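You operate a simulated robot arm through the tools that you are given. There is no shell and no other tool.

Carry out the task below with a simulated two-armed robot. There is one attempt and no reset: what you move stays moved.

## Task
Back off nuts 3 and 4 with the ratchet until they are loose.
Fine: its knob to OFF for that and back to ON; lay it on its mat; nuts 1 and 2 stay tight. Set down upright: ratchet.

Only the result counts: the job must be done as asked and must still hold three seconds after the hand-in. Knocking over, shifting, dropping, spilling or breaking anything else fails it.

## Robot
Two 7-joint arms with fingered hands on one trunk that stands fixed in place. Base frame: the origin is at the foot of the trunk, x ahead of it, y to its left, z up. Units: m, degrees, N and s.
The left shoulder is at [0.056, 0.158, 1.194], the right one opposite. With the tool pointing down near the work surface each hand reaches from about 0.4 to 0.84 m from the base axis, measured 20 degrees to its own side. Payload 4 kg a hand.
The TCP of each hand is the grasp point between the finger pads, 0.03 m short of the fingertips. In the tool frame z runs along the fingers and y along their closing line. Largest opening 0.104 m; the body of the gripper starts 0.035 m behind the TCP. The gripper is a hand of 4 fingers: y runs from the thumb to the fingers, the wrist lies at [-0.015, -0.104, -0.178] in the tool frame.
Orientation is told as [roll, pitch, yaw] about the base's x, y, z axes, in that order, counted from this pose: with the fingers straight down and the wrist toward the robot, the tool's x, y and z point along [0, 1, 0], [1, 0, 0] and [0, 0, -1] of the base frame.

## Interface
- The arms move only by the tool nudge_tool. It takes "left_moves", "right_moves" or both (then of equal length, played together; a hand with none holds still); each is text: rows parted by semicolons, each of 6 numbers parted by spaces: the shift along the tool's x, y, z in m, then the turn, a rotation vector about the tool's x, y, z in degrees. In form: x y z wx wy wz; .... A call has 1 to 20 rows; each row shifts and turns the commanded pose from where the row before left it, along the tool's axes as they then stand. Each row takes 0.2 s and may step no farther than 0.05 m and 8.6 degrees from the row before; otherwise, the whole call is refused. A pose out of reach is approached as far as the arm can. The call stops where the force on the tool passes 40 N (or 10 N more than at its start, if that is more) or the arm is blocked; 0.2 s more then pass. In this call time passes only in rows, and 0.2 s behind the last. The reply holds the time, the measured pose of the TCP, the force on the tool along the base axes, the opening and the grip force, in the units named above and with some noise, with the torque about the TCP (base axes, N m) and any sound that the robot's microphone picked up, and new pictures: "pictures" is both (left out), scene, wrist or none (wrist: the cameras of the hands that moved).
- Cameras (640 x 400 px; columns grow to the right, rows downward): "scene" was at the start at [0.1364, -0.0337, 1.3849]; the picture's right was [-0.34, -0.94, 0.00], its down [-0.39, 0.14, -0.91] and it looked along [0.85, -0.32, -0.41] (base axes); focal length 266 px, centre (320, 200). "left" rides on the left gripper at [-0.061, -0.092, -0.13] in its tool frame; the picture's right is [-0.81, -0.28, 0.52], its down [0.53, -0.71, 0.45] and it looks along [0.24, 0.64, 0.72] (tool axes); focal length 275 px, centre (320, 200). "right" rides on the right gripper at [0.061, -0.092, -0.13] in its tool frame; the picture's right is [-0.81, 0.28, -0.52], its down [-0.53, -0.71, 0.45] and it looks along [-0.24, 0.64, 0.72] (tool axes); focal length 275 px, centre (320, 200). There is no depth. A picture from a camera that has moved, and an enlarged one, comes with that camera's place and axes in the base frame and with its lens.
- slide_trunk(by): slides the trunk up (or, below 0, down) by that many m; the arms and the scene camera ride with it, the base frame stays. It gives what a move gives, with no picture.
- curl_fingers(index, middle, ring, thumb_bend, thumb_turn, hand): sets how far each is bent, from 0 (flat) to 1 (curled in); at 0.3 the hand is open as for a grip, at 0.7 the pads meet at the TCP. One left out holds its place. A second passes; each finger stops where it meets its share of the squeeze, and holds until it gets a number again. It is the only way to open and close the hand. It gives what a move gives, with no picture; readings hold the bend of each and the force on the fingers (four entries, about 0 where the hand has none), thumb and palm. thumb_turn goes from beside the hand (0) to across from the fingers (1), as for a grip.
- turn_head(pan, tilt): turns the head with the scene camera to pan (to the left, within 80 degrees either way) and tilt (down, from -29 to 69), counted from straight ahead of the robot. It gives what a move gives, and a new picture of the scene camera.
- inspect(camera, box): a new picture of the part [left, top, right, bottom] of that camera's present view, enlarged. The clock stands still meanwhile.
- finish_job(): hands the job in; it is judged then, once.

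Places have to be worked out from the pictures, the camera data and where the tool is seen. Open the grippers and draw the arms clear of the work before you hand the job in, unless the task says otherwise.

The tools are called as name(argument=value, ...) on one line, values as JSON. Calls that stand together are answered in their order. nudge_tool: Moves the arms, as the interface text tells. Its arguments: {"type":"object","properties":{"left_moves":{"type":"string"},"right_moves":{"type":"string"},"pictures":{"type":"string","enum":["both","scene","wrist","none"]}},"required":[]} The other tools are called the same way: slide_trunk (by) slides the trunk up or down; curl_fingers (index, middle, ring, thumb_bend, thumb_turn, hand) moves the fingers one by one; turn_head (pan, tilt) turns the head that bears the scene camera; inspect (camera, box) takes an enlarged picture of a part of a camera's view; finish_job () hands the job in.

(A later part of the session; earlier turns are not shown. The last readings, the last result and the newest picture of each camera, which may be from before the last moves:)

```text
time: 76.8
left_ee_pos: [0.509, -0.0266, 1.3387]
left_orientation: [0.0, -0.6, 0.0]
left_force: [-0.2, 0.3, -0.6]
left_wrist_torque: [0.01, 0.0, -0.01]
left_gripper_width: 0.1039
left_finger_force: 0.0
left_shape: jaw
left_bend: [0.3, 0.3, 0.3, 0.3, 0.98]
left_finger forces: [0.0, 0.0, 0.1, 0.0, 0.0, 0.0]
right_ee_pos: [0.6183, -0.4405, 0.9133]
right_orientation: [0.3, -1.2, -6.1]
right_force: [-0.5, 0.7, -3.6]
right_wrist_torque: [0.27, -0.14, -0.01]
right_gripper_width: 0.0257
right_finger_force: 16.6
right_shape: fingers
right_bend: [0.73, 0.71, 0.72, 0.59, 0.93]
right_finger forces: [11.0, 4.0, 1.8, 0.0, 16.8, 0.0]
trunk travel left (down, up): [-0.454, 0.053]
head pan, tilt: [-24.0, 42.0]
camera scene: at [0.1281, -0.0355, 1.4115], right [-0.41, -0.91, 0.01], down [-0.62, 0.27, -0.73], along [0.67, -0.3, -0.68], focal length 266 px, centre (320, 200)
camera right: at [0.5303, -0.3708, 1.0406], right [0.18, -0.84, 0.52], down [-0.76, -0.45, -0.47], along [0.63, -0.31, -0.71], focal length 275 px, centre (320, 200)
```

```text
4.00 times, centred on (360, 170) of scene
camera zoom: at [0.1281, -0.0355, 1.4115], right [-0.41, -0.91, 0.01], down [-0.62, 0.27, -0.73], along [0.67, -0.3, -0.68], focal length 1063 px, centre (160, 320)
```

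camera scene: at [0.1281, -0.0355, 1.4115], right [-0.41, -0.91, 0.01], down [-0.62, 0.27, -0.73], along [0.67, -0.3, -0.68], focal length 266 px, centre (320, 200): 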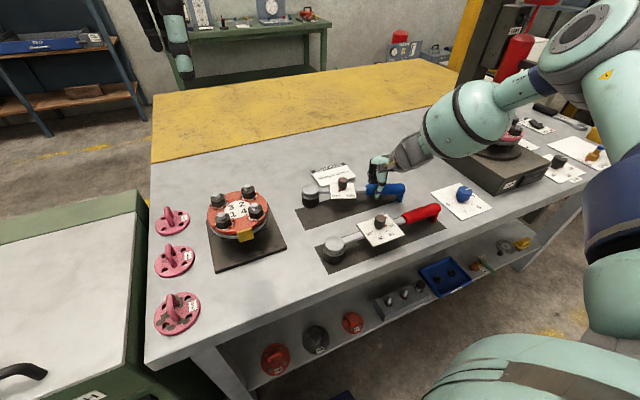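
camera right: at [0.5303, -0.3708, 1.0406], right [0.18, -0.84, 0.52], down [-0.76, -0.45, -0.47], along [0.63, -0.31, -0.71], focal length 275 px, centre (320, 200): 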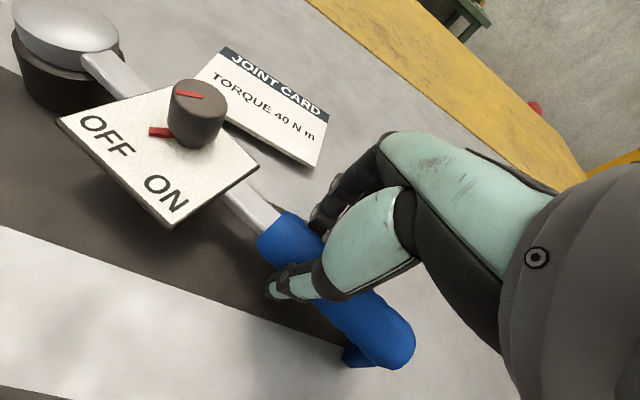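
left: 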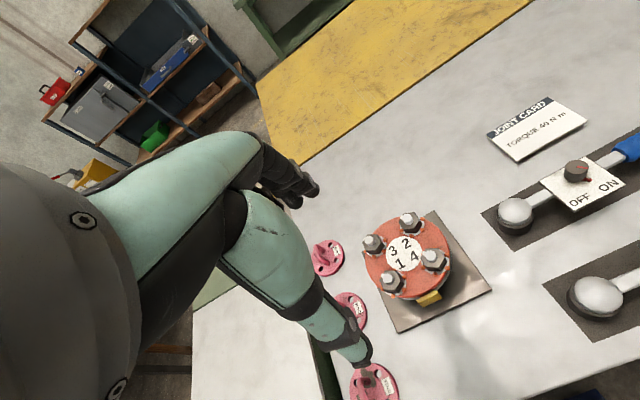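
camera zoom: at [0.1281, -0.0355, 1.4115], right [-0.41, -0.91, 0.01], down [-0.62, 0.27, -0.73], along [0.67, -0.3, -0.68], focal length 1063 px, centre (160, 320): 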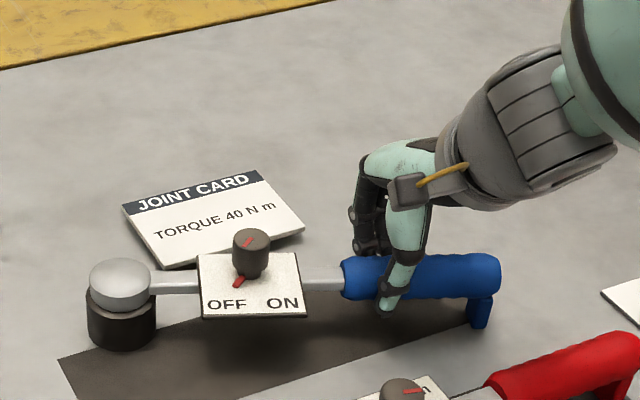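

The ratchet is back down upright, skewed to about -112°, with the joint card untouched. I release and move the hand along it to about 0.17 m from the head, near its balance point.

curl_fingers(hand="right", index=0.3, middle=0.3, ring=0.3, thumb_bend=0.3, thumb_turn=1.0)

nudge_tool(right_moves="0.018 -0.008 0 0 0 0; 0.0174 -0.0086 0 0 0 0")

inspect(camera="scene", box=[290, 120, 430, 220])

inspect(camera="right", box=[140, 120, 460, 380])

```text
time: 77.8
left_ee_pos: [0.5074, -0.0266, 1.3405]
left_orientation: [0.1, -0.6, 0.0]
left_force: [1.2, 0.9, -0.1]
left_wrist_torque: [-0.03, -0.03, -0.02]
left_gripper_width: 0.1038
left_finger_force: 0.0
left_shape: jaw
left_bend: [0.3, 0.3, 0.3, 0.3, 0.98]
left_finger forces: [0.0, 0.1, 0.1, 0.1, 0.0, 0.0]
right_ee_pos: [0.6151, -0.4405, 0.914]
right_orientation: [0.1, -1.2, -6.0]
right_force: [-0.1, -1.1, 0.0]
right_wrist_torque: [0.01, 0.02, -0.02]
right_gripper_width: 0.1027
right_finger_force: 0.1
right_shape: fingers
right_bend: [0.3, 0.3, 0.3, 0.3, 0.98]
right_finger forces: [0.1, 0.0, 0.0, 0.0, 0.0, 0.0]
trunk travel left (down, up): [-0.454, 0.053]
head pan, tilt: [-24.0, 42.0]
```

```text
time: 78.4
left_ee_pos: [0.5071, -0.026, 1.3393]
left_orientation: [-0.1, -0.8, -0.1]
left_force: [-0.4, -0.3, 0.2]
left_wrist_torque: [0.02, 0.0, 0.0]
left_gripper_width: 0.104
left_finger_force: 0.0
left_shape: jaw
left_bend: [0.3, 0.3, 0.3, 0.3, 0.98]
left_finger forces: [0.1, 0.1, 0.0, 0.0, 0.0, 0.1]
right_ee_pos: [0.6058, -0.4053, 0.9114]
right_orientation: [0.1, -1.3, -6.2]
right_force: [0.3, -0.5, -0.1]
right_wrist_torque: [-0.02, 0.0, -0.01]
right_gripper_width: 0.1026
right_finger_force: 0.0
right_shape: fingers
right_bend: [0.3, 0.3, 0.3, 0.3, 0.98]
right_finger forces: [0.1, 0.0, 0.0, 0.0, 0.0, 0.0]
trunk travel left (down, up): [-0.454, 0.053]
head pan, tilt: [-24.0, 42.0]
camera scene: at [0.1264, -0.0354, 1.4117], right [-0.41, -0.91, 0.01], down [-0.62, 0.27, -0.73], along [0.67, -0.3, -0.68], focal length 266 px, centre (320, 200)
camera right: at [0.5178, -0.3354, 1.0388], right [0.18, -0.83, 0.52], down [-0.76, -0.45, -0.47], along [0.63, -0.31, -0.71], focal length 275 px, centre (320, 200)
```

scene: 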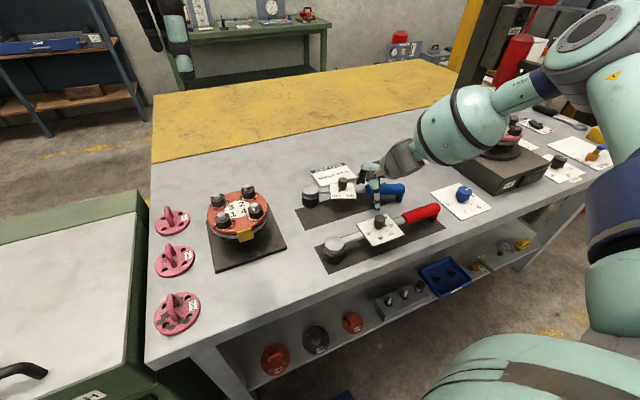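
right: 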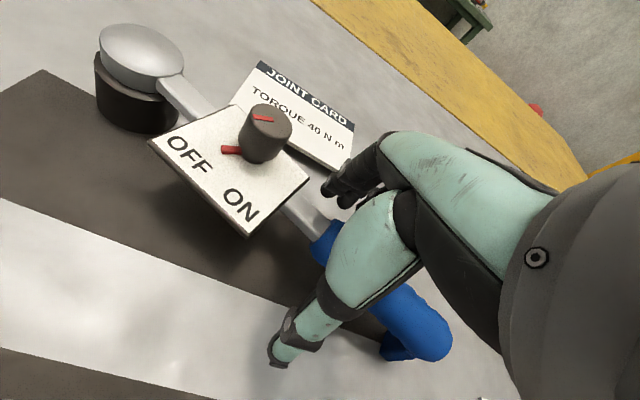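

```text
4.00 times, centred on (360, 170) of scene
camera zoom: at [0.1264, -0.0354, 1.4117], right [-0.41, -0.91, 0.01], down [-0.62, 0.27, -0.73], along [0.67, -0.3, -0.68], focal length 1063 px, centre (160, 320)
```

zoom: 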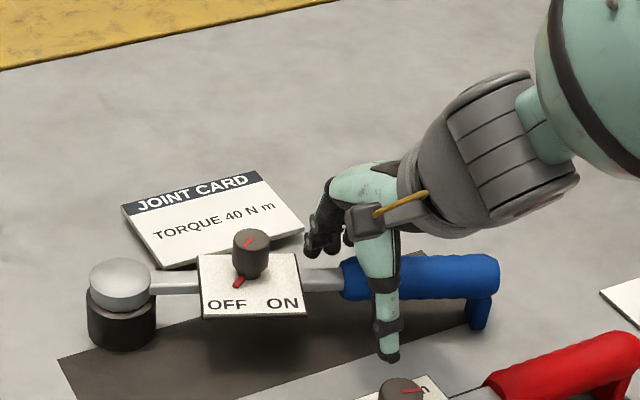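

```text
1.54 times, centred on (300, 250) of right
camera zoom: at [0.5178, -0.3354, 1.0388], right [0.18, -0.83, 0.52], down [-0.76, -0.45, -0.47], along [0.63, -0.31, -0.71], focal length 424 px, centre (351, 123)
```

zoom: 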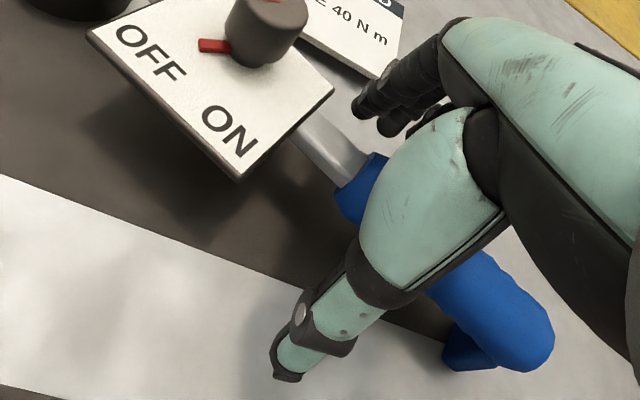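

The TCP sits right at the front end of the handle (0.606, -0.405), near the balance point. I close the hand and lift a little.

curl_fingers(hand="right", index=0.8, middle=0.8, ring=0.8, thumb_bend=0.8)

nudge_tool(right_moves="0 0 -0.02 0 0 0; 0 0 -0.02 0 0 0")

inspect(camera="scene", box=[290, 120, 430, 220])

```text
time: 79.4
left_ee_pos: [0.5067, -0.0276, 1.3394]
left_orientation: [0.0, -0.7, 0.0]
left_force: [-0.8, -0.2, 0.1]
left_wrist_torque: [-0.01, -0.02, 0.0]
left_gripper_width: 0.1041
left_finger_force: 0.1
left_shape: jaw
left_bend: [0.3, 0.3, 0.3, 0.3, 0.98]
left_finger forces: [0.0, 0.0, 0.0, 0.0, 0.0, 0.1]
right_ee_pos: [0.6066, -0.4063, 0.9116]
right_orientation: [0.1, -1.3, -6.1]
right_force: [-0.1, 1.2, 0.5]
right_wrist_torque: [0.01, 0.05, 0.1]
right_gripper_width: 0.0203
right_finger_force: 22.1
right_shape: fingers
right_bend: [0.72, 0.63, 0.71, 0.61, 1.0]
right_finger forces: [8.4, 7.6, 7.0, 0.0, 20.5, 0.1]
trunk travel left (down, up): [-0.454, 0.053]
head pan, tilt: [-24.0, 42.0]
```

```text
time: 80.0
left_ee_pos: [0.5066, -0.026, 1.3402]
left_orientation: [-0.1, -0.7, 0.1]
left_force: [-0.4, -0.2, -0.2]
left_wrist_torque: [-0.03, -0.02, -0.02]
left_gripper_width: 0.1039
left_finger_force: 0.1
left_shape: jaw
left_bend: [0.3, 0.3, 0.3, 0.3, 0.98]
left_finger forces: [0.0, 0.1, 0.1, 0.1, 0.1, 0.0]
right_ee_pos: [0.6046, -0.4066, 0.9534]
right_orientation: [0.1, -1.2, -6.1]
right_force: [-0.9, 0.7, -6.9]
right_wrist_torque: [-0.21, 0.04, 0.0]
right_gripper_width: 0.0208
right_finger_force: 22.6
right_shape: fingers
right_bend: [0.72, 0.63, 0.72, 0.61, 0.99]
right_finger forces: [9.8, 7.2, 7.1, 0.1, 20.7, 0.0]
trunk travel left (down, up): [-0.454, 0.053]
head pan, tilt: [-24.0, 42.0]
camera scene: at [0.1268, -0.0356, 1.4117], right [-0.41, -0.91, 0.01], down [-0.62, 0.27, -0.73], along [0.67, -0.3, -0.68], focal length 266 px, centre (320, 200)
camera right: at [0.5175, -0.3351, 1.0799], right [0.18, -0.83, 0.52], down [-0.76, -0.45, -0.47], along [0.63, -0.31, -0.71], focal length 275 px, centre (320, 200)
```

scene: 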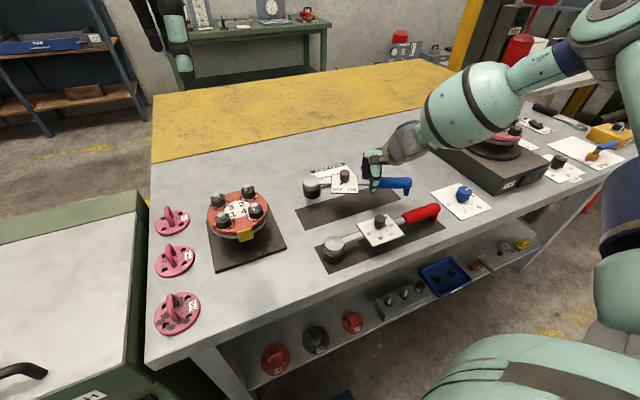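
right: 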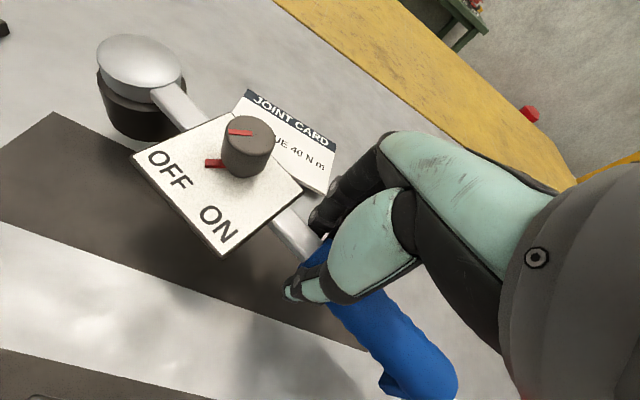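

```text
4.00 times, centred on (360, 170) of scene
camera zoom: at [0.1268, -0.0356, 1.4117], right [-0.41, -0.91, 0.01], down [-0.62, 0.27, -0.73], along [0.67, -0.3, -0.68], focal length 1063 px, centre (160, 320)
```

zoom: 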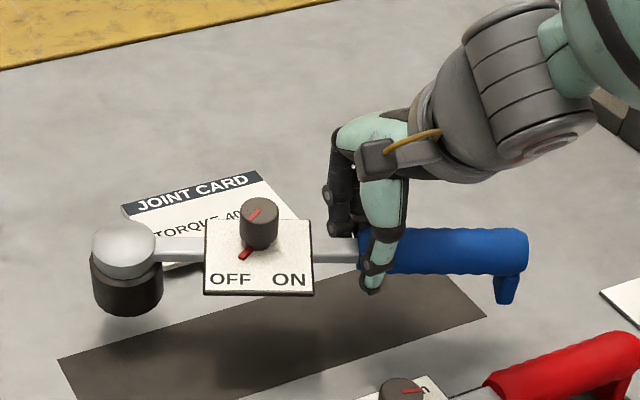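

It holds almost level now. I lift to clear the studs (TCP about 1.08).

nudge_tool(right_moves="0 0 -0.02 0 0 0; 0 0 -0.025 0 0 0; 0 0 -0.025 0 0 0; 0 0 -0.025 0 0 0; 0 0 -0.025 0 0 0")

inspect(camera="scene", box=[290, 80, 430, 200])

```text
time: 81.2
left_ee_pos: [0.5061, -0.0282, 1.3403]
left_orientation: [0.1, -0.7, 0.0]
left_force: [0.2, -0.4, -0.4]
left_wrist_torque: [-0.02, -0.03, 0.0]
left_gripper_width: 0.104
left_finger_force: 0.1
left_shape: jaw
left_bend: [0.3, 0.3, 0.3, 0.3, 0.98]
left_finger forces: [0.0, 0.1, 0.0, 0.1, 0.0, 0.1]
right_ee_pos: [0.5993, -0.4064, 1.074]
right_orientation: [0.3, -1.1, -6.0]
right_force: [0.1, -0.5, -7.0]
right_wrist_torque: [-0.19, 0.04, -0.01]
right_gripper_width: 0.0206
right_finger_force: 22.1
right_shape: fingers
right_bend: [0.72, 0.63, 0.72, 0.61, 0.99]
right_finger forces: [9.9, 7.1, 7.2, 0.0, 20.7, 0.0]
trunk travel left (down, up): [-0.454, 0.053]
head pan, tilt: [-24.0, 42.0]
camera scene: at [0.1262, -0.0365, 1.4117], right [-0.41, -0.91, 0.0], down [-0.62, 0.27, -0.73], along [0.67, -0.3, -0.68], focal length 266 px, centre (320, 200)
camera right: at [0.5125, -0.3358, 1.2011], right [0.18, -0.84, 0.52], down [-0.76, -0.45, -0.47], along [0.63, -0.31, -0.71], focal length 275 px, centre (320, 200)
```

scene: 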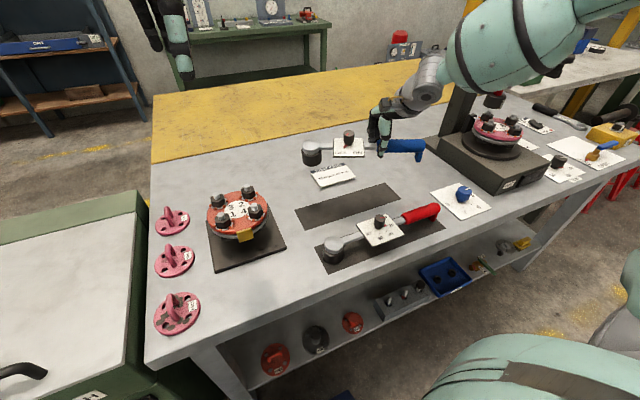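
right: 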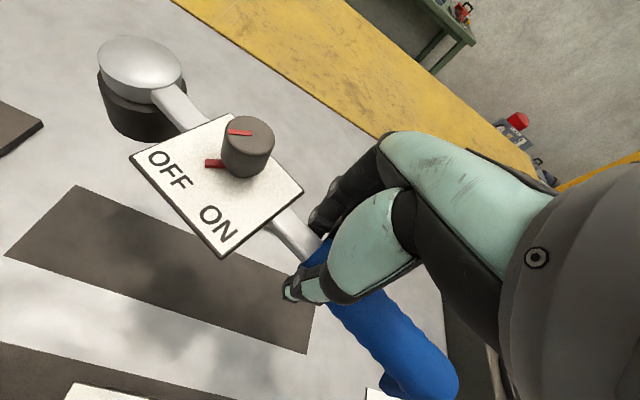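

```text
3.33 times, centred on (360, 140) of scene
camera zoom: at [0.1262, -0.0365, 1.4117], right [-0.41, -0.91, 0.0], down [-0.62, 0.27, -0.73], along [0.67, -0.3, -0.68], focal length 886 px, centre (187, 400)
```

zoom: 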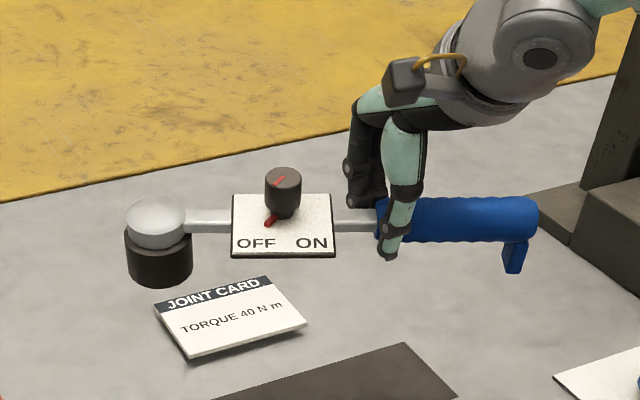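

The ratchet rides steadily; I find its head at (0.671, -0.253, top 1.058), i.e. 0.169 m from the TCP, drooping about 3°. I raise the trunk 5 cm for clearance, level the tool by 3°, and yaw to about +15°.

slide_trunk(by=0.05)

nudge_tool(right_moves="0 0 0 -1 2.8 0; 0 0 0 0 0 -7; 0 0 0 0 0 -7; 0 0 0 0 0 -7")

```text
time: 82.1
left_ee_pos: [0.5087, -0.0277, 1.3878]
left_orientation: [0.1, -0.6, 0.0]
left_force: [-0.2, -0.3, -0.2]
left_wrist_torque: [0.01, 0.01, -0.01]
left_gripper_width: 0.1039
left_finger_force: 0.1
left_shape: jaw
left_bend: [0.3, 0.3, 0.3, 0.3, 0.98]
left_finger forces: [0.1, 0.1, 0.0, 0.0, 0.0, 0.1]
right_ee_pos: [0.6007, -0.4061, 1.1225]
right_orientation: [0.3, -1.0, -6.1]
right_force: [0.2, 0.4, -8.1]
right_wrist_torque: [-0.19, 0.07, -0.01]
right_gripper_width: 0.0209
right_finger_force: 22.3
right_shape: fingers
right_bend: [0.72, 0.63, 0.72, 0.61, 0.99]
right_finger forces: [10.0, 7.0, 7.4, 0.0, 20.8, 0.0]
trunk travel left (down, up): [-0.504, 0.003]
head pan, tilt: [-24.0, 42.0]
```

```text
time: 83.1
left_ee_pos: [0.5085, -0.0285, 1.3881]
left_orientation: [0.1, -0.7, 0.0]
left_force: [0.3, 1.4, 0.9]
left_wrist_torque: [0.0, -0.01, -0.01]
left_gripper_width: 0.1041
left_finger_force: 0.1
left_shape: jaw
left_bend: [0.3, 0.3, 0.3, 0.3, 0.98]
left_finger forces: [0.1, 0.0, 0.1, 0.0, 0.1, 0.1]
right_ee_pos: [0.5997, -0.4065, 1.121]
right_orientation: [2.1, -3.1, 14.9]
right_force: [0.4, -0.1, -6.9]
right_wrist_torque: [-0.22, 0.0, 0.0]
right_gripper_width: 0.0206
right_finger_force: 22.4
right_shape: fingers
right_bend: [0.72, 0.63, 0.72, 0.61, 0.99]
right_finger forces: [10.1, 6.8, 7.3, 0.1, 21.0, 0.0]
trunk travel left (down, up): [-0.504, 0.003]
head pan, tilt: [-24.0, 42.0]
camera scene: at [0.1282, -0.0371, 1.4605], right [-0.41, -0.91, 0.0], down [-0.62, 0.27, -0.73], along [0.67, -0.3, -0.68], focal length 266 px, centre (320, 200)
camera right: at [0.4904, -0.3776, 1.2467], right [0.45, -0.74, 0.5], down [-0.53, -0.67, -0.51], along [0.72, -0.03, -0.7], focal length 275 px, centre (320, 200)
```

scene: 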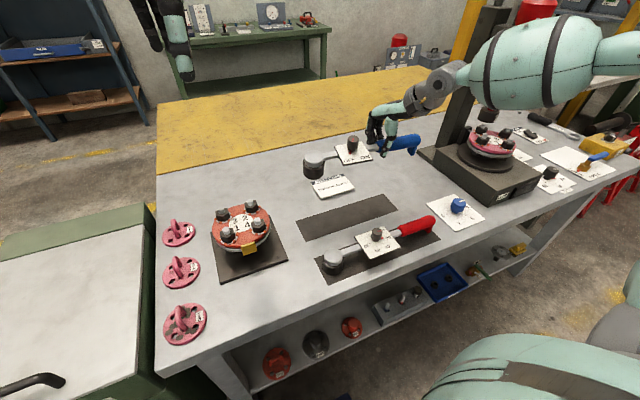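
right: 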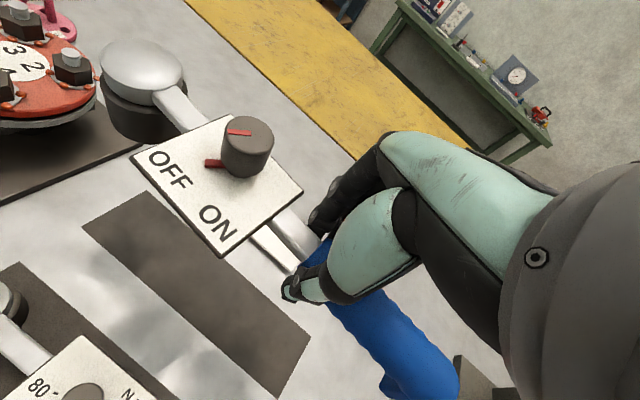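

inspect(camera="scene", box=[290, 110, 430, 210])

```text
4.00 times, centred on (360, 160) of scene
camera zoom: at [0.1282, -0.0371, 1.4605], right [-0.41, -0.91, 0.0], down [-0.62, 0.27, -0.73], along [0.67, -0.3, -0.68], focal length 1063 px, centre (160, 360)
```

zoom: 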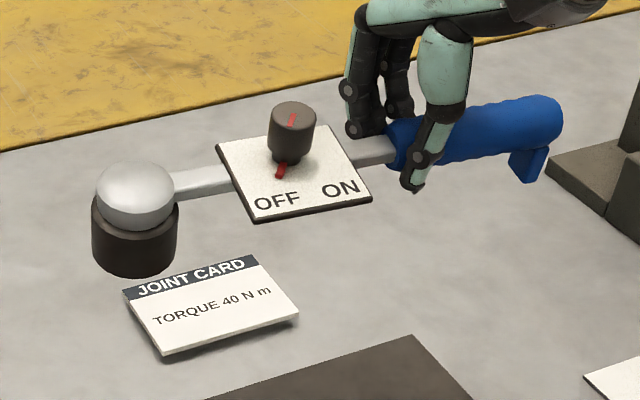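

The ratchet is level within about 1°, head at (0.612, -0.239). I carry it so the head goes above nut 4 at (0.592, -0.080).

nudge_tool(right_moves="0.027 0.0037 0 0 0 0; 0.027 0.0037 0 0 0 0; 0.027 0.0037 0 0 0 0", pictures="none")

```text
time: 83.9
left_ee_pos: [0.5084, -0.0262, 1.389]
left_orientation: [0.1, -0.7, 0.0]
left_force: [-0.1, 0.5, 0.3]
left_wrist_torque: [0.01, 0.02, -0.02]
left_gripper_width: 0.1039
left_finger_force: 0.0
left_shape: jaw
left_bend: [0.3, 0.3, 0.3, 0.3, 0.98]
left_finger forces: [0.1, 0.0, 0.1, 0.1, 0.0, 0.1]
right_ee_pos: [0.5898, -0.322, 1.1269]
right_orientation: [1.9, -3.0, 14.9]
right_force: [0.2, 0.3, -5.7]
right_wrist_torque: [-0.21, 0.02, -0.04]
right_gripper_width: 0.0209
right_finger_force: 22.6
right_shape: fingers
right_bend: [0.72, 0.63, 0.72, 0.61, 0.99]
right_finger forces: [10.1, 6.8, 7.3, 0.0, 20.9, 0.0]
trunk travel left (down, up): [-0.504, 0.003]
head pan, tilt: [-24.0, 42.0]
```

Motion is free. I continue the second half.

nudge_tool(right_moves="0.026 0.0037 0.002 0 0 0; 0.026 0.0037 0.002 0 0 0; 0.024 0.0037 0.002 0 0 0")

inspect(camera="scene", box=[190, 110, 350, 260])

inspect(camera="left", box=[280, 150, 640, 400])

```text
time: 84.7
left_ee_pos: [0.5087, -0.0265, 1.3888]
left_orientation: [0.1, -0.6, 0.0]
left_force: [-0.5, 0.4, -0.6]
left_wrist_torque: [-0.02, -0.01, 0.0]
left_gripper_width: 0.1041
left_finger_force: 0.1
left_shape: jaw
left_bend: [0.3, 0.3, 0.3, 0.3, 0.98]
left_finger forces: [0.0, 0.0, 0.1, 0.1, 0.0, 0.1]
right_ee_pos: [0.5808, -0.2446, 1.1237]
right_orientation: [2.0, -3.1, 14.9]
right_force: [-0.4, 0.2, -7.2]
right_wrist_torque: [-0.23, -0.03, -0.02]
right_gripper_width: 0.0208
right_finger_force: 23.0
right_shape: fingers
right_bend: [0.72, 0.63, 0.72, 0.61, 0.99]
right_finger forces: [10.2, 6.7, 7.1, 0.0, 21.0, 0.0]
trunk travel left (down, up): [-0.504, 0.003]
head pan, tilt: [-24.0, 42.0]
camera scene: at [0.1286, -0.036, 1.4605], right [-0.41, -0.91, 0.01], down [-0.62, 0.27, -0.73], along [0.67, -0.3, -0.68], focal length 266 px, centre (320, 200)
camera right: at [0.4713, -0.2165, 1.2496], right [0.45, -0.74, 0.5], down [-0.53, -0.68, -0.51], along [0.72, -0.04, -0.7], focal length 275 px, centre (320, 200)
```

scene: 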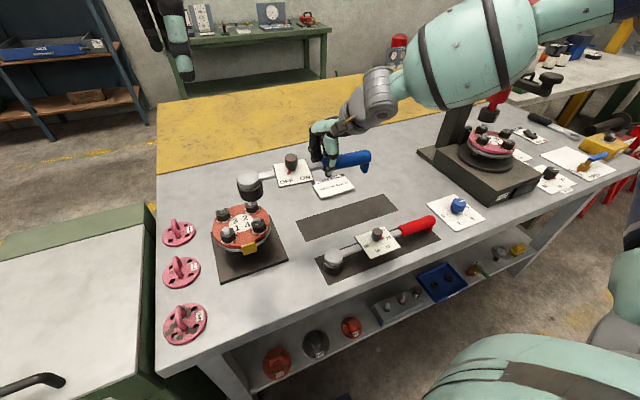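
right: 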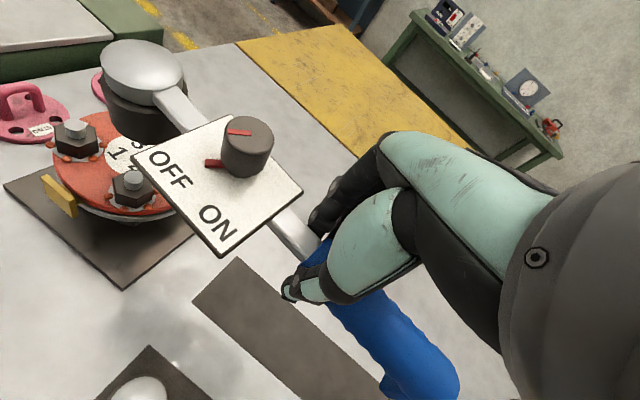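

```text
2.67 times, centred on (270, 185) of scene
camera zoom: at [0.1286, -0.036, 1.4605], right [-0.41, -0.91, 0.01], down [-0.62, 0.27, -0.73], along [0.67, -0.3, -0.68], focal length 709 px, centre (453, 240)
```

zoom: 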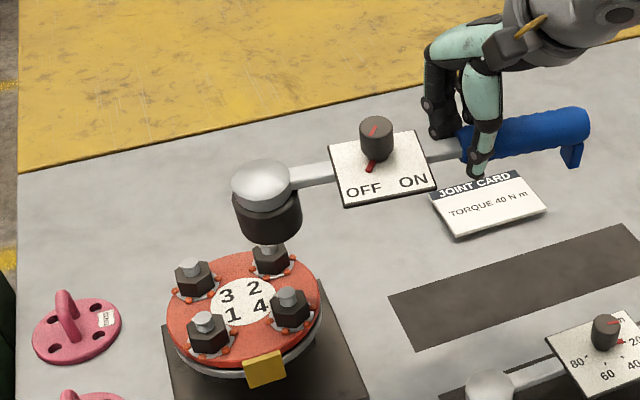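

```text
1.60 times, centred on (460, 275) of left
camera zoom: at [0.4154, -0.0877, 1.5175], right [-0.27, -0.81, -0.52], down [-0.71, 0.53, -0.46], along [0.65, 0.24, -0.72], focal length 440 px, centre (96, 80)
```

zoom: 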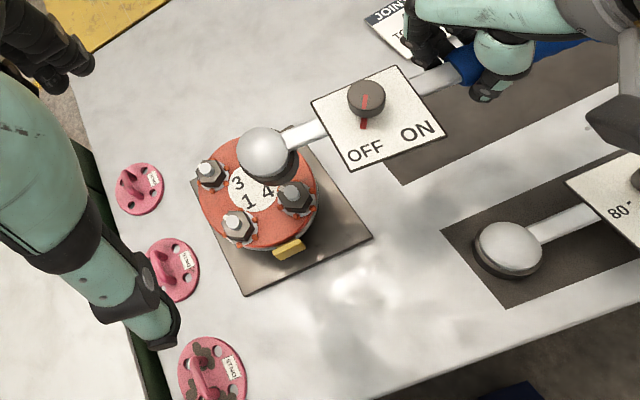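

Triangulating with the scene and left cameras, the head axis is at (0.591, -0.080) and nut 4 at (0.593, -0.083): nearly aligned. I correct 2-3 mm and lower with the trunk to just above the stud.

nudge_tool(right_moves="-0.0034 0.001 0 0 0 0", pictures="none")

slide_trunk(by=-0.07)

inspect(camera="scene", box=[180, 120, 340, 250])

inspect(camera="left", box=[280, 150, 600, 400])

inspect(camera="right", box=[0, 0, 260, 230])

```text
time: 85.1
left_ee_pos: [0.5073, -0.0267, 1.389]
left_orientation: [0.1, -0.7, 0.0]
left_force: [-0.7, 0.3, -0.8]
left_wrist_torque: [0.03, 0.02, 0.03]
left_gripper_width: 0.1039
left_finger_force: 0.1
left_shape: jaw
left_bend: [0.3, 0.3, 0.3, 0.3, 0.98]
left_finger forces: [0.0, 0.1, 0.1, 0.0, 0.0, 0.1]
right_ee_pos: [0.5832, -0.2502, 1.1234]
right_orientation: [2.0, -3.0, 14.9]
right_force: [-0.1, -0.5, -7.0]
right_wrist_torque: [-0.15, -0.04, 0.01]
right_gripper_width: 0.0207
right_finger_force: 22.3
right_shape: fingers
right_bend: [0.72, 0.63, 0.72, 0.61, 0.99]
right_finger forces: [9.9, 6.6, 7.5, 0.0, 21.1, 0.0]
trunk travel left (down, up): [-0.504, 0.003]
head pan, tilt: [-24.0, 42.0]
```

```text
time: 86.2
left_ee_pos: [0.5071, -0.027, 1.3193]
left_orientation: [0.0, -0.7, 0.0]
left_force: [0.4, 0.2, -0.2]
left_wrist_torque: [0.02, 0.0, 0.0]
left_gripper_width: 0.1041
left_finger_force: 0.1
left_shape: jaw
left_bend: [0.3, 0.3, 0.3, 0.3, 0.98]
left_finger forces: [0.1, 0.1, 0.0, 0.0, 0.0, 0.0]
right_ee_pos: [0.5834, -0.2487, 1.0541]
right_orientation: [2.0, -3.1, 14.9]
right_force: [0.7, -0.3, -7.1]
right_wrist_torque: [-0.21, -0.04, 0.04]
right_gripper_width: 0.0209
right_finger_force: 22.3
right_shape: fingers
right_bend: [0.72, 0.63, 0.72, 0.61, 0.99]
right_finger forces: [9.9, 6.7, 7.3, 0.0, 21.0, 0.0]
trunk travel left (down, up): [-0.434, 0.073]
head pan, tilt: [-24.0, 42.0]
```

```text
3.08 times, centred on (260, 185) of scene
camera zoom: at [0.1271, -0.0361, 1.3911], right [-0.41, -0.91, 0.01], down [-0.62, 0.27, -0.73], along [0.67, -0.3, -0.68], focal length 818 px, centre (505, 246)
```

zoom: 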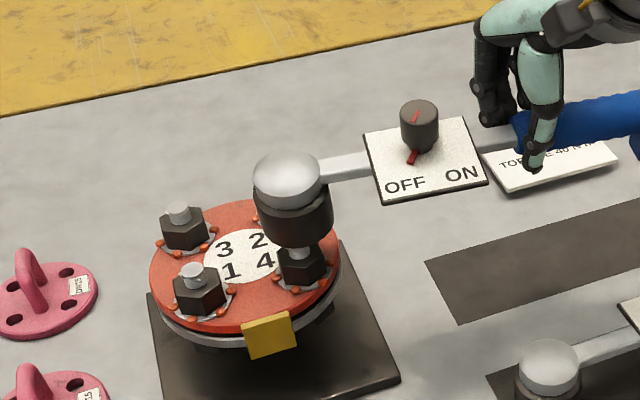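

```text
1.60 times, centred on (440, 275) of left
camera zoom: at [0.4147, -0.0878, 1.4482], right [-0.27, -0.81, -0.52], down [-0.71, 0.53, -0.46], along [0.65, 0.24, -0.72], focal length 440 px, centre (128, 80)
```

zoom: 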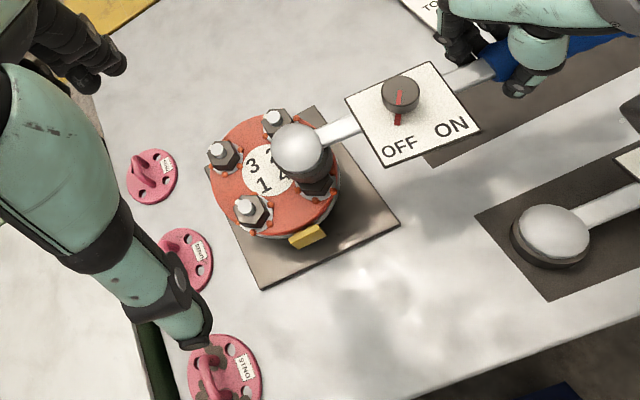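

```text
1.74 times, centred on (130, 115) of right
camera zoom: at [0.4733, -0.2201, 1.1797], right [0.45, -0.74, 0.5], down [-0.53, -0.68, -0.51], along [0.72, -0.04, -0.7], focal length 479 px, centre (650, 348)
```

zoom: 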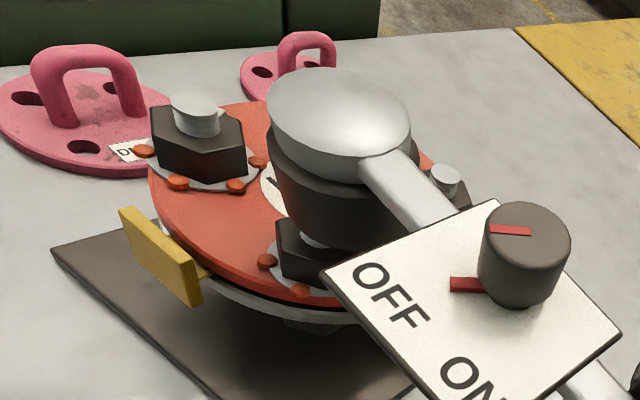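

I zoom in closer on the socket over nut 4 from both cameras to check the alignment.

inspect(camera="left", box=[390, 200, 510, 300])

inspect(camera="scene", box=[210, 150, 290, 220])

```text
4.00 times, centred on (450, 250) of left
camera zoom: at [0.4147, -0.0878, 1.4482], right [-0.27, -0.81, -0.52], down [-0.71, 0.53, -0.46], along [0.65, 0.24, -0.72], focal length 1101 px, centre (-200, 0)
```

zoom: 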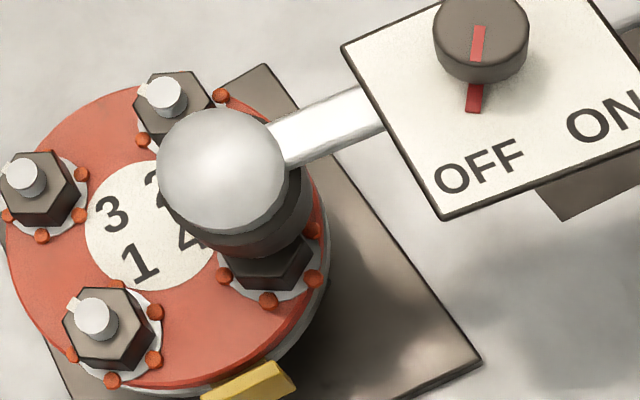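

```text
5.71 times, centred on (250, 185) of scene
camera zoom: at [0.1271, -0.0361, 1.3911], right [-0.41, -0.91, 0.01], down [-0.62, 0.27, -0.73], along [0.67, -0.3, -0.68], focal length 1518 px, centre (720, 286)
```

zoom: 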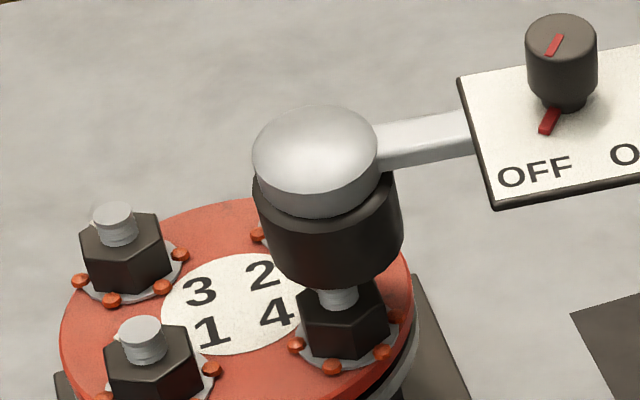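

Relative triangulation gives the socket's rim centre at (0.593, -0.082) but the stud top at (0.585, -0.079). I shift the socket by (-6, +3) mm and check again.

nudge_tool(right_moves="0.0044 -0.005 0 0 0 0", pictures="none")

inspect(camera="left", box=[390, 200, 510, 300])

inspect(camera="scene", box=[210, 150, 290, 220])

inspect(camera="right", box=[40, 0, 240, 180])

```text
time: 86.6
left_ee_pos: [0.5082, -0.027, 1.3199]
left_orientation: [0.2, -0.7, 0.0]
left_force: [-0.1, 0.2, 0.2]
left_wrist_torque: [-0.04, -0.02, 0.01]
left_gripper_width: 0.1038
left_finger_force: 0.1
left_shape: jaw
left_bend: [0.3, 0.3, 0.3, 0.3, 0.98]
left_finger forces: [0.1, 0.0, 0.0, 0.0, 0.0, 0.0]
right_ee_pos: [0.5755, -0.2473, 1.0542]
right_orientation: [2.0, -3.0, 15.0]
right_force: [-0.3, 0.2, -7.4]
right_wrist_torque: [-0.21, -0.02, 0.0]
right_gripper_width: 0.0209
right_finger_force: 22.5
right_shape: fingers
right_bend: [0.72, 0.63, 0.72, 0.61, 0.99]
right_finger forces: [9.9, 6.7, 7.2, 0.1, 20.9, 0.0]
trunk travel left (down, up): [-0.434, 0.073]
head pan, tilt: [-24.0, 42.0]
```

```text
4.00 times, centred on (450, 250) of left
camera zoom: at [0.415, -0.088, 1.4483], right [-0.27, -0.81, -0.52], down [-0.71, 0.53, -0.46], along [0.65, 0.24, -0.72], focal length 1101 px, centre (-200, 0)
```

zoom: 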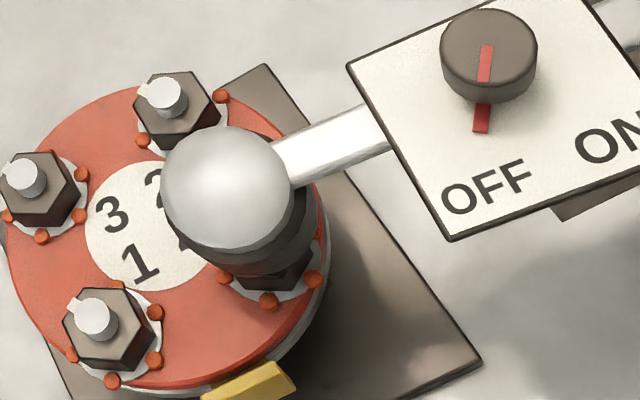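

```text
5.71 times, centred on (250, 185) of scene
camera zoom: at [0.1273, -0.0363, 1.3913], right [-0.41, -0.91, 0.01], down [-0.62, 0.27, -0.73], along [0.67, -0.3, -0.68], focal length 1518 px, centre (720, 286)
```

zoom: 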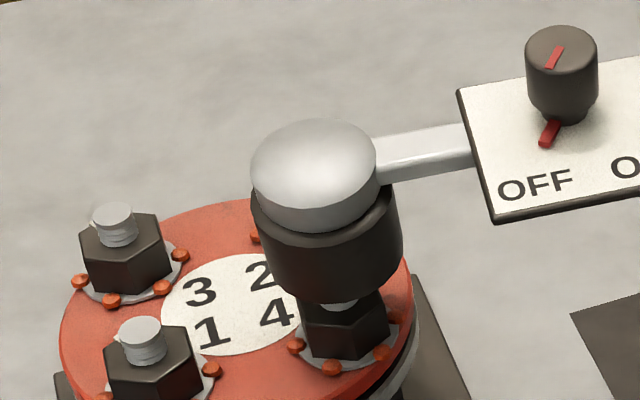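

```text
2.22 times, centred on (140, 90) of right
camera zoom: at [0.4668, -0.218, 1.1796], right [0.45, -0.74, 0.5], down [-0.53, -0.68, -0.51], along [0.72, -0.04, -0.7], focal length 612 px, centre (720, 444)
```

zoom: 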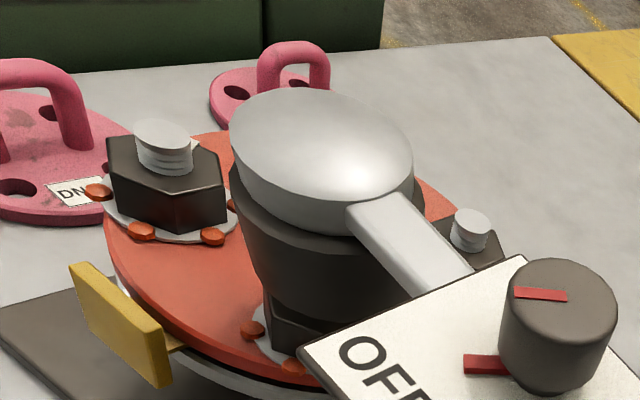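

Now the socket axis and stud agree within about 2 mm. I lower gently with the arm in small steps, watching the force.

nudge_tool(right_moves="0.001 -0.0005 0.007 0 0 0; 0.0002 -0.0005 0.007 0 0 0; 0.0002 -0.0005 0.006 0 0 0; 0 0 0.006 0 0 0", pictures="none")

inspect(camera="left", box=[390, 200, 510, 300])

inspect(camera="scene", box=[210, 150, 290, 220])

```text
time: 87.6
left_ee_pos: [0.5081, -0.0276, 1.3185]
left_orientation: [0.1, -0.7, 0.0]
left_force: [0.4, 0.5, -0.3]
left_wrist_torque: [0.0, 0.0, -0.04]
left_gripper_width: 0.1038
left_finger_force: 0.0
left_shape: jaw
left_bend: [0.3, 0.3, 0.3, 0.3, 0.98]
left_finger forces: [0.1, 0.0, 0.0, 0.0, 0.1, 0.0]
right_ee_pos: [0.5771, -0.2451, 1.0287]
right_orientation: [2.0, -3.2, 14.9]
right_force: [-0.2, 0.5, -6.9]
right_wrist_torque: [0.01, 0.0, 0.08]
right_gripper_width: 0.0202
right_finger_force: 20.8
right_shape: fingers
right_bend: [0.72, 0.63, 0.72, 0.61, 0.99]
right_finger forces: [8.4, 6.6, 5.9, 0.1, 20.2, 0.0]
trunk travel left (down, up): [-0.434, 0.073]
head pan, tilt: [-24.0, 42.0]
```

```text
4.00 times, centred on (450, 250) of left
camera zoom: at [0.415, -0.088, 1.4482], right [-0.27, -0.81, -0.52], down [-0.71, 0.53, -0.46], along [0.65, 0.24, -0.72], focal length 1101 px, centre (-200, 0)
```

zoom: 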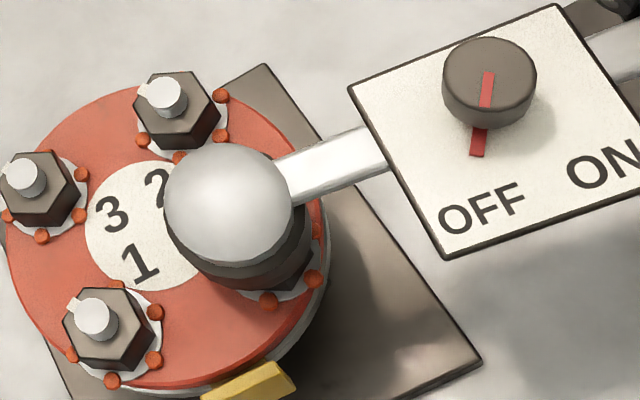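

```text
5.71 times, centred on (250, 185) of scene
camera zoom: at [0.1273, -0.0363, 1.3913], right [-0.41, -0.91, 0.01], down [-0.62, 0.27, -0.73], along [0.67, -0.3, -0.68], focal length 1518 px, centre (720, 286)
```

zoom: 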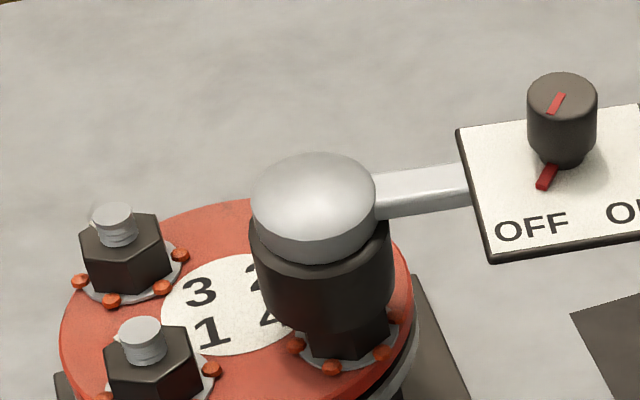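

The torque change shows the socket is touching the nut's top, so the hex is not yet aligned. I turn the handle slowly counter-clockwise about the nut with a slight downward press to let it drop on.

nudge_tool(right_moves="-0.0023 0.0084 0.002 0.06 0.18 -3; -0.0023 0.0084 0.002 0.06 0.18 -3; -0.0023 0.0084 0.002 0.06 0.18 -3", pictures="none")

inspect(camera="scene", box=[210, 150, 290, 220])

```text
time: 88.4
left_ee_pos: [0.5089, -0.0272, 1.32]
left_orientation: [0.1, -0.7, 0.0]
left_force: [-0.2, 0.0, 0.3]
left_wrist_torque: [0.0, -0.01, -0.02]
left_gripper_width: 0.1039
left_finger_force: 0.0
left_shape: jaw
left_bend: [0.3, 0.3, 0.3, 0.3, 0.98]
left_finger forces: [0.1, 0.1, 0.0, 0.0, 0.0, 0.0]
right_ee_pos: [0.6051, -0.2449, 1.0244]
right_orientation: [2.1, -3.2, 24.0]
right_force: [-0.1, -1.2, -5.7]
right_wrist_torque: [0.08, -0.01, 0.05]
right_gripper_width: 0.0207
right_finger_force: 20.6
right_shape: fingers
right_bend: [0.72, 0.63, 0.72, 0.61, 0.99]
right_finger forces: [8.2, 6.7, 5.2, 0.0, 20.0, 0.0]
trunk travel left (down, up): [-0.434, 0.073]
head pan, tilt: [-24.0, 42.0]
```

```text
5.71 times, centred on (250, 185) of scene
camera zoom: at [0.1275, -0.036, 1.3913], right [-0.41, -0.91, 0.01], down [-0.62, 0.27, -0.73], along [0.67, -0.3, -0.68], focal length 1518 px, centre (720, 286)
```

zoom: 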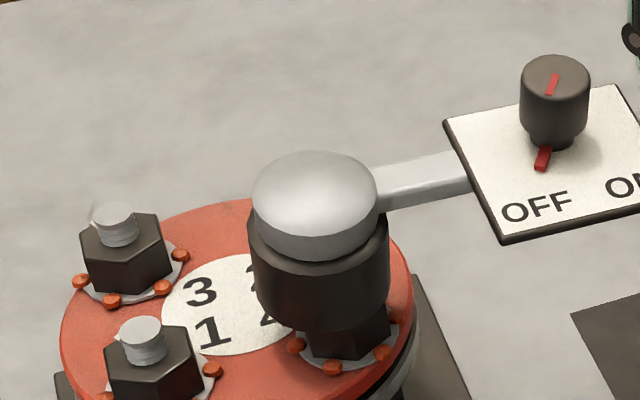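

The socket sits on the nut's top face and my extra lowering tilted the ratchet about 5-7°. I raise the hand 1 cm to level it again before searching for the hex angle.

nudge_tool(right_moves="0.0001 0.0003 -0.005 0 0 0; 0.0001 0.0003 -0.005 0 0 0", pictures="none")

inspect(camera="scene", box=[210, 150, 290, 220])

inspect(camera="left", box=[390, 200, 510, 300])

```text
time: 89.0
left_ee_pos: [0.5071, -0.0265, 1.3195]
left_orientation: [0.1, -0.7, 0.0]
left_force: [-0.1, -0.3, -0.1]
left_wrist_torque: [0.01, -0.01, -0.01]
left_gripper_width: 0.104
left_finger_force: 0.1
left_shape: jaw
left_bend: [0.3, 0.3, 0.3, 0.3, 0.98]
left_finger forces: [0.0, 0.0, 0.0, 0.0, 0.0, 0.1]
right_ee_pos: [0.604, -0.2439, 1.0316]
right_orientation: [2.0, -3.0, 23.9]
right_force: [0.4, 0.5, -6.2]
right_wrist_torque: [-0.1, 0.0, 0.02]
right_gripper_width: 0.0204
right_finger_force: 22.6
right_shape: fingers
right_bend: [0.72, 0.63, 0.72, 0.61, 0.99]
right_finger forces: [10.1, 6.7, 6.5, 0.1, 21.0, 0.0]
trunk travel left (down, up): [-0.434, 0.073]
head pan, tilt: [-24.0, 42.0]
```

```text
5.71 times, centred on (250, 185) of scene
camera zoom: at [0.1274, -0.0362, 1.3912], right [-0.41, -0.91, 0.01], down [-0.62, 0.27, -0.73], along [0.67, -0.3, -0.68], focal length 1518 px, centre (720, 286)
```

zoom: 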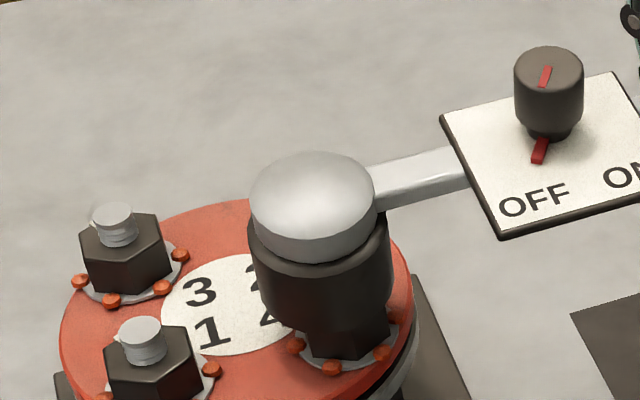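

```text
4.00 times, centred on (450, 250) of left
camera zoom: at [0.415, -0.0879, 1.4483], right [-0.27, -0.81, -0.52], down [-0.71, 0.53, -0.46], along [0.65, 0.24, -0.72], focal length 1101 px, centre (-200, 0)
```

zoom: 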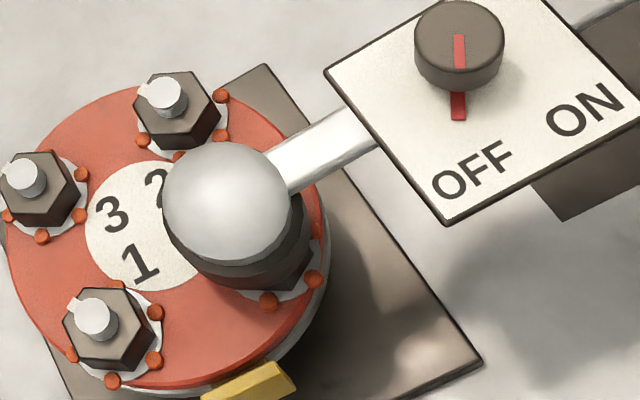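

inspect(camera="scene", box=[235, 165, 299, 221])

inspect(camera="right", box=[40, 0, 240, 180])

```text
7.14 times, centred on (267, 193) of scene
camera zoom: at [0.1274, -0.0362, 1.3912], right [-0.41, -0.91, 0.01], down [-0.62, 0.27, -0.73], along [0.67, -0.3, -0.68], focal length 1898 px, centre (699, 250)
```

zoom: 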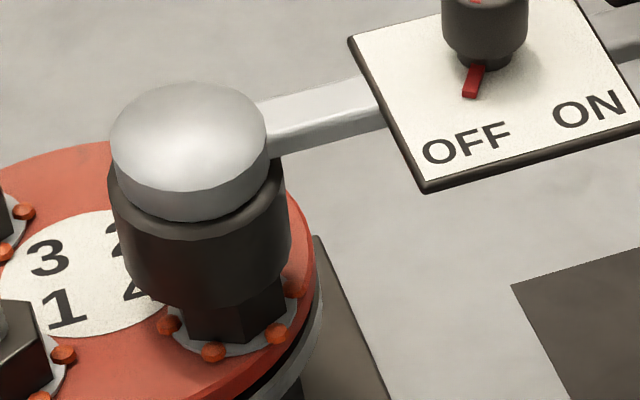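

```text
2.22 times, centred on (140, 90) of right
camera zoom: at [0.4909, -0.2329, 1.1583], right [0.56, -0.66, 0.5], down [-0.42, -0.75, -0.51], along [0.71, 0.08, -0.7], focal length 612 px, centre (720, 444)
```

zoom: 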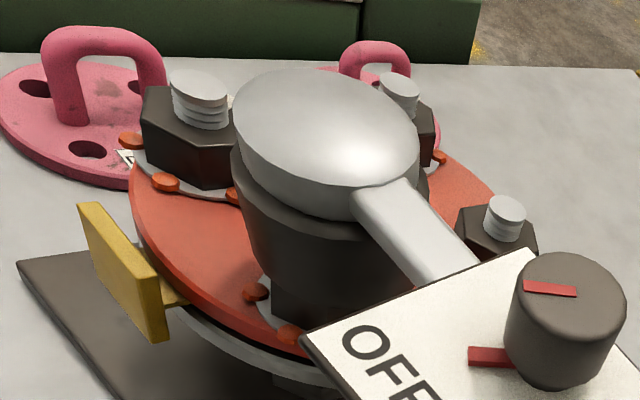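

The views now show the socket leaning (bottom toward +y) and about 9 mm off the nut. I lift 2 cm clear to re-measure and re-level before trying again.

nudge_tool(right_moves="0.0002 0.0006 -0.01 0 0 0; 0.0002 0.0006 -0.01 0 0 0", pictures="none")

inspect(camera="scene", box=[210, 140, 320, 215])

inspect(camera="left", box=[390, 190, 510, 290])

inspect(camera="scene", box=[220, 110, 380, 220])

```text
time: 89.6
left_ee_pos: [0.5075, -0.0282, 1.3203]
left_orientation: [0.1, -0.8, 0.1]
left_force: [0.2, -0.1, 0.0]
left_wrist_torque: [0.0, -0.03, 0.0]
left_gripper_width: 0.1038
left_finger_force: 0.0
left_shape: jaw
left_bend: [0.3, 0.3, 0.3, 0.3, 0.98]
left_finger forces: [0.1, 0.0, 0.0, 0.0, 0.0, 0.0]
right_ee_pos: [0.6034, -0.2449, 1.0529]
right_orientation: [2.2, -3.1, 23.8]
right_force: [1.4, 0.5, -6.8]
right_wrist_torque: [-0.22, -0.07, 0.0]
right_gripper_width: 0.021
right_finger_force: 22.8
right_shape: fingers
right_bend: [0.72, 0.63, 0.72, 0.61, 0.99]
right_finger forces: [10.3, 6.5, 7.4, 0.0, 21.3, 0.0]
trunk travel left (down, up): [-0.434, 0.073]
head pan, tilt: [-24.0, 42.0]
```

```text
5.33 times, centred on (265, 178) of scene
camera zoom: at [0.127, -0.0364, 1.3913], right [-0.41, -0.91, 0.01], down [-0.62, 0.27, -0.73], along [0.67, -0.3, -0.68], focal length 1417 px, centre (613, 320)
```

zoom: 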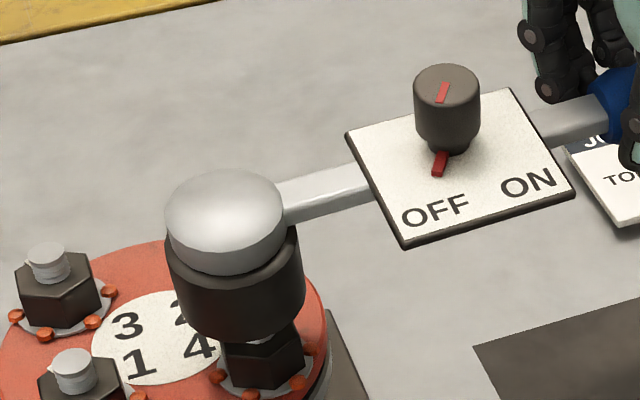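

```text
4.00 times, centred on (450, 240) of left
camera zoom: at [0.4146, -0.0881, 1.4484], right [-0.27, -0.81, -0.52], down [-0.71, 0.53, -0.46], along [0.65, 0.24, -0.72], focal length 1101 px, centre (-200, 40)
```

zoom: 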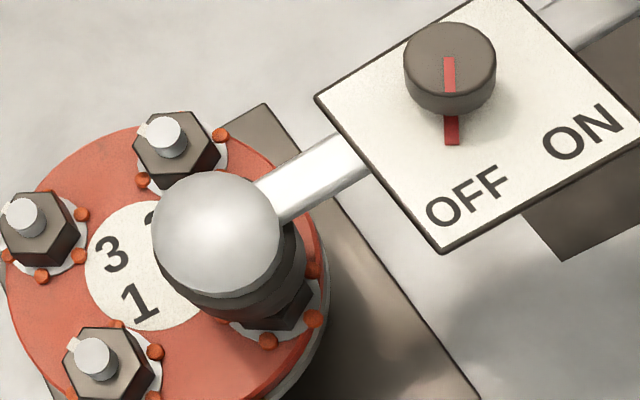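

```text
3.64 times, centred on (300, 165) of scene
camera zoom: at [0.127, -0.0364, 1.3913], right [-0.41, -0.91, 0.01], down [-0.62, 0.27, -0.73], along [0.67, -0.3, -0.68], focal length 966 px, centre (393, 327)
```

zoom: 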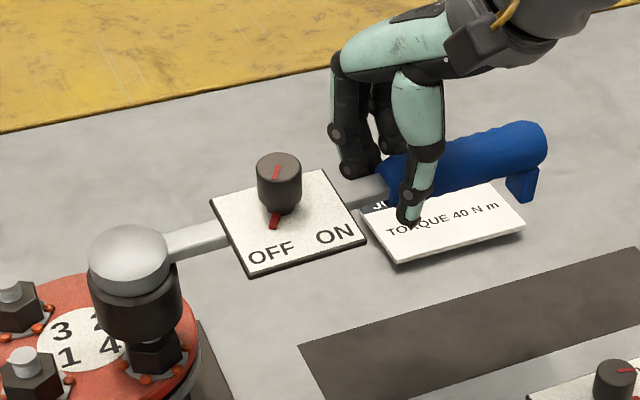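

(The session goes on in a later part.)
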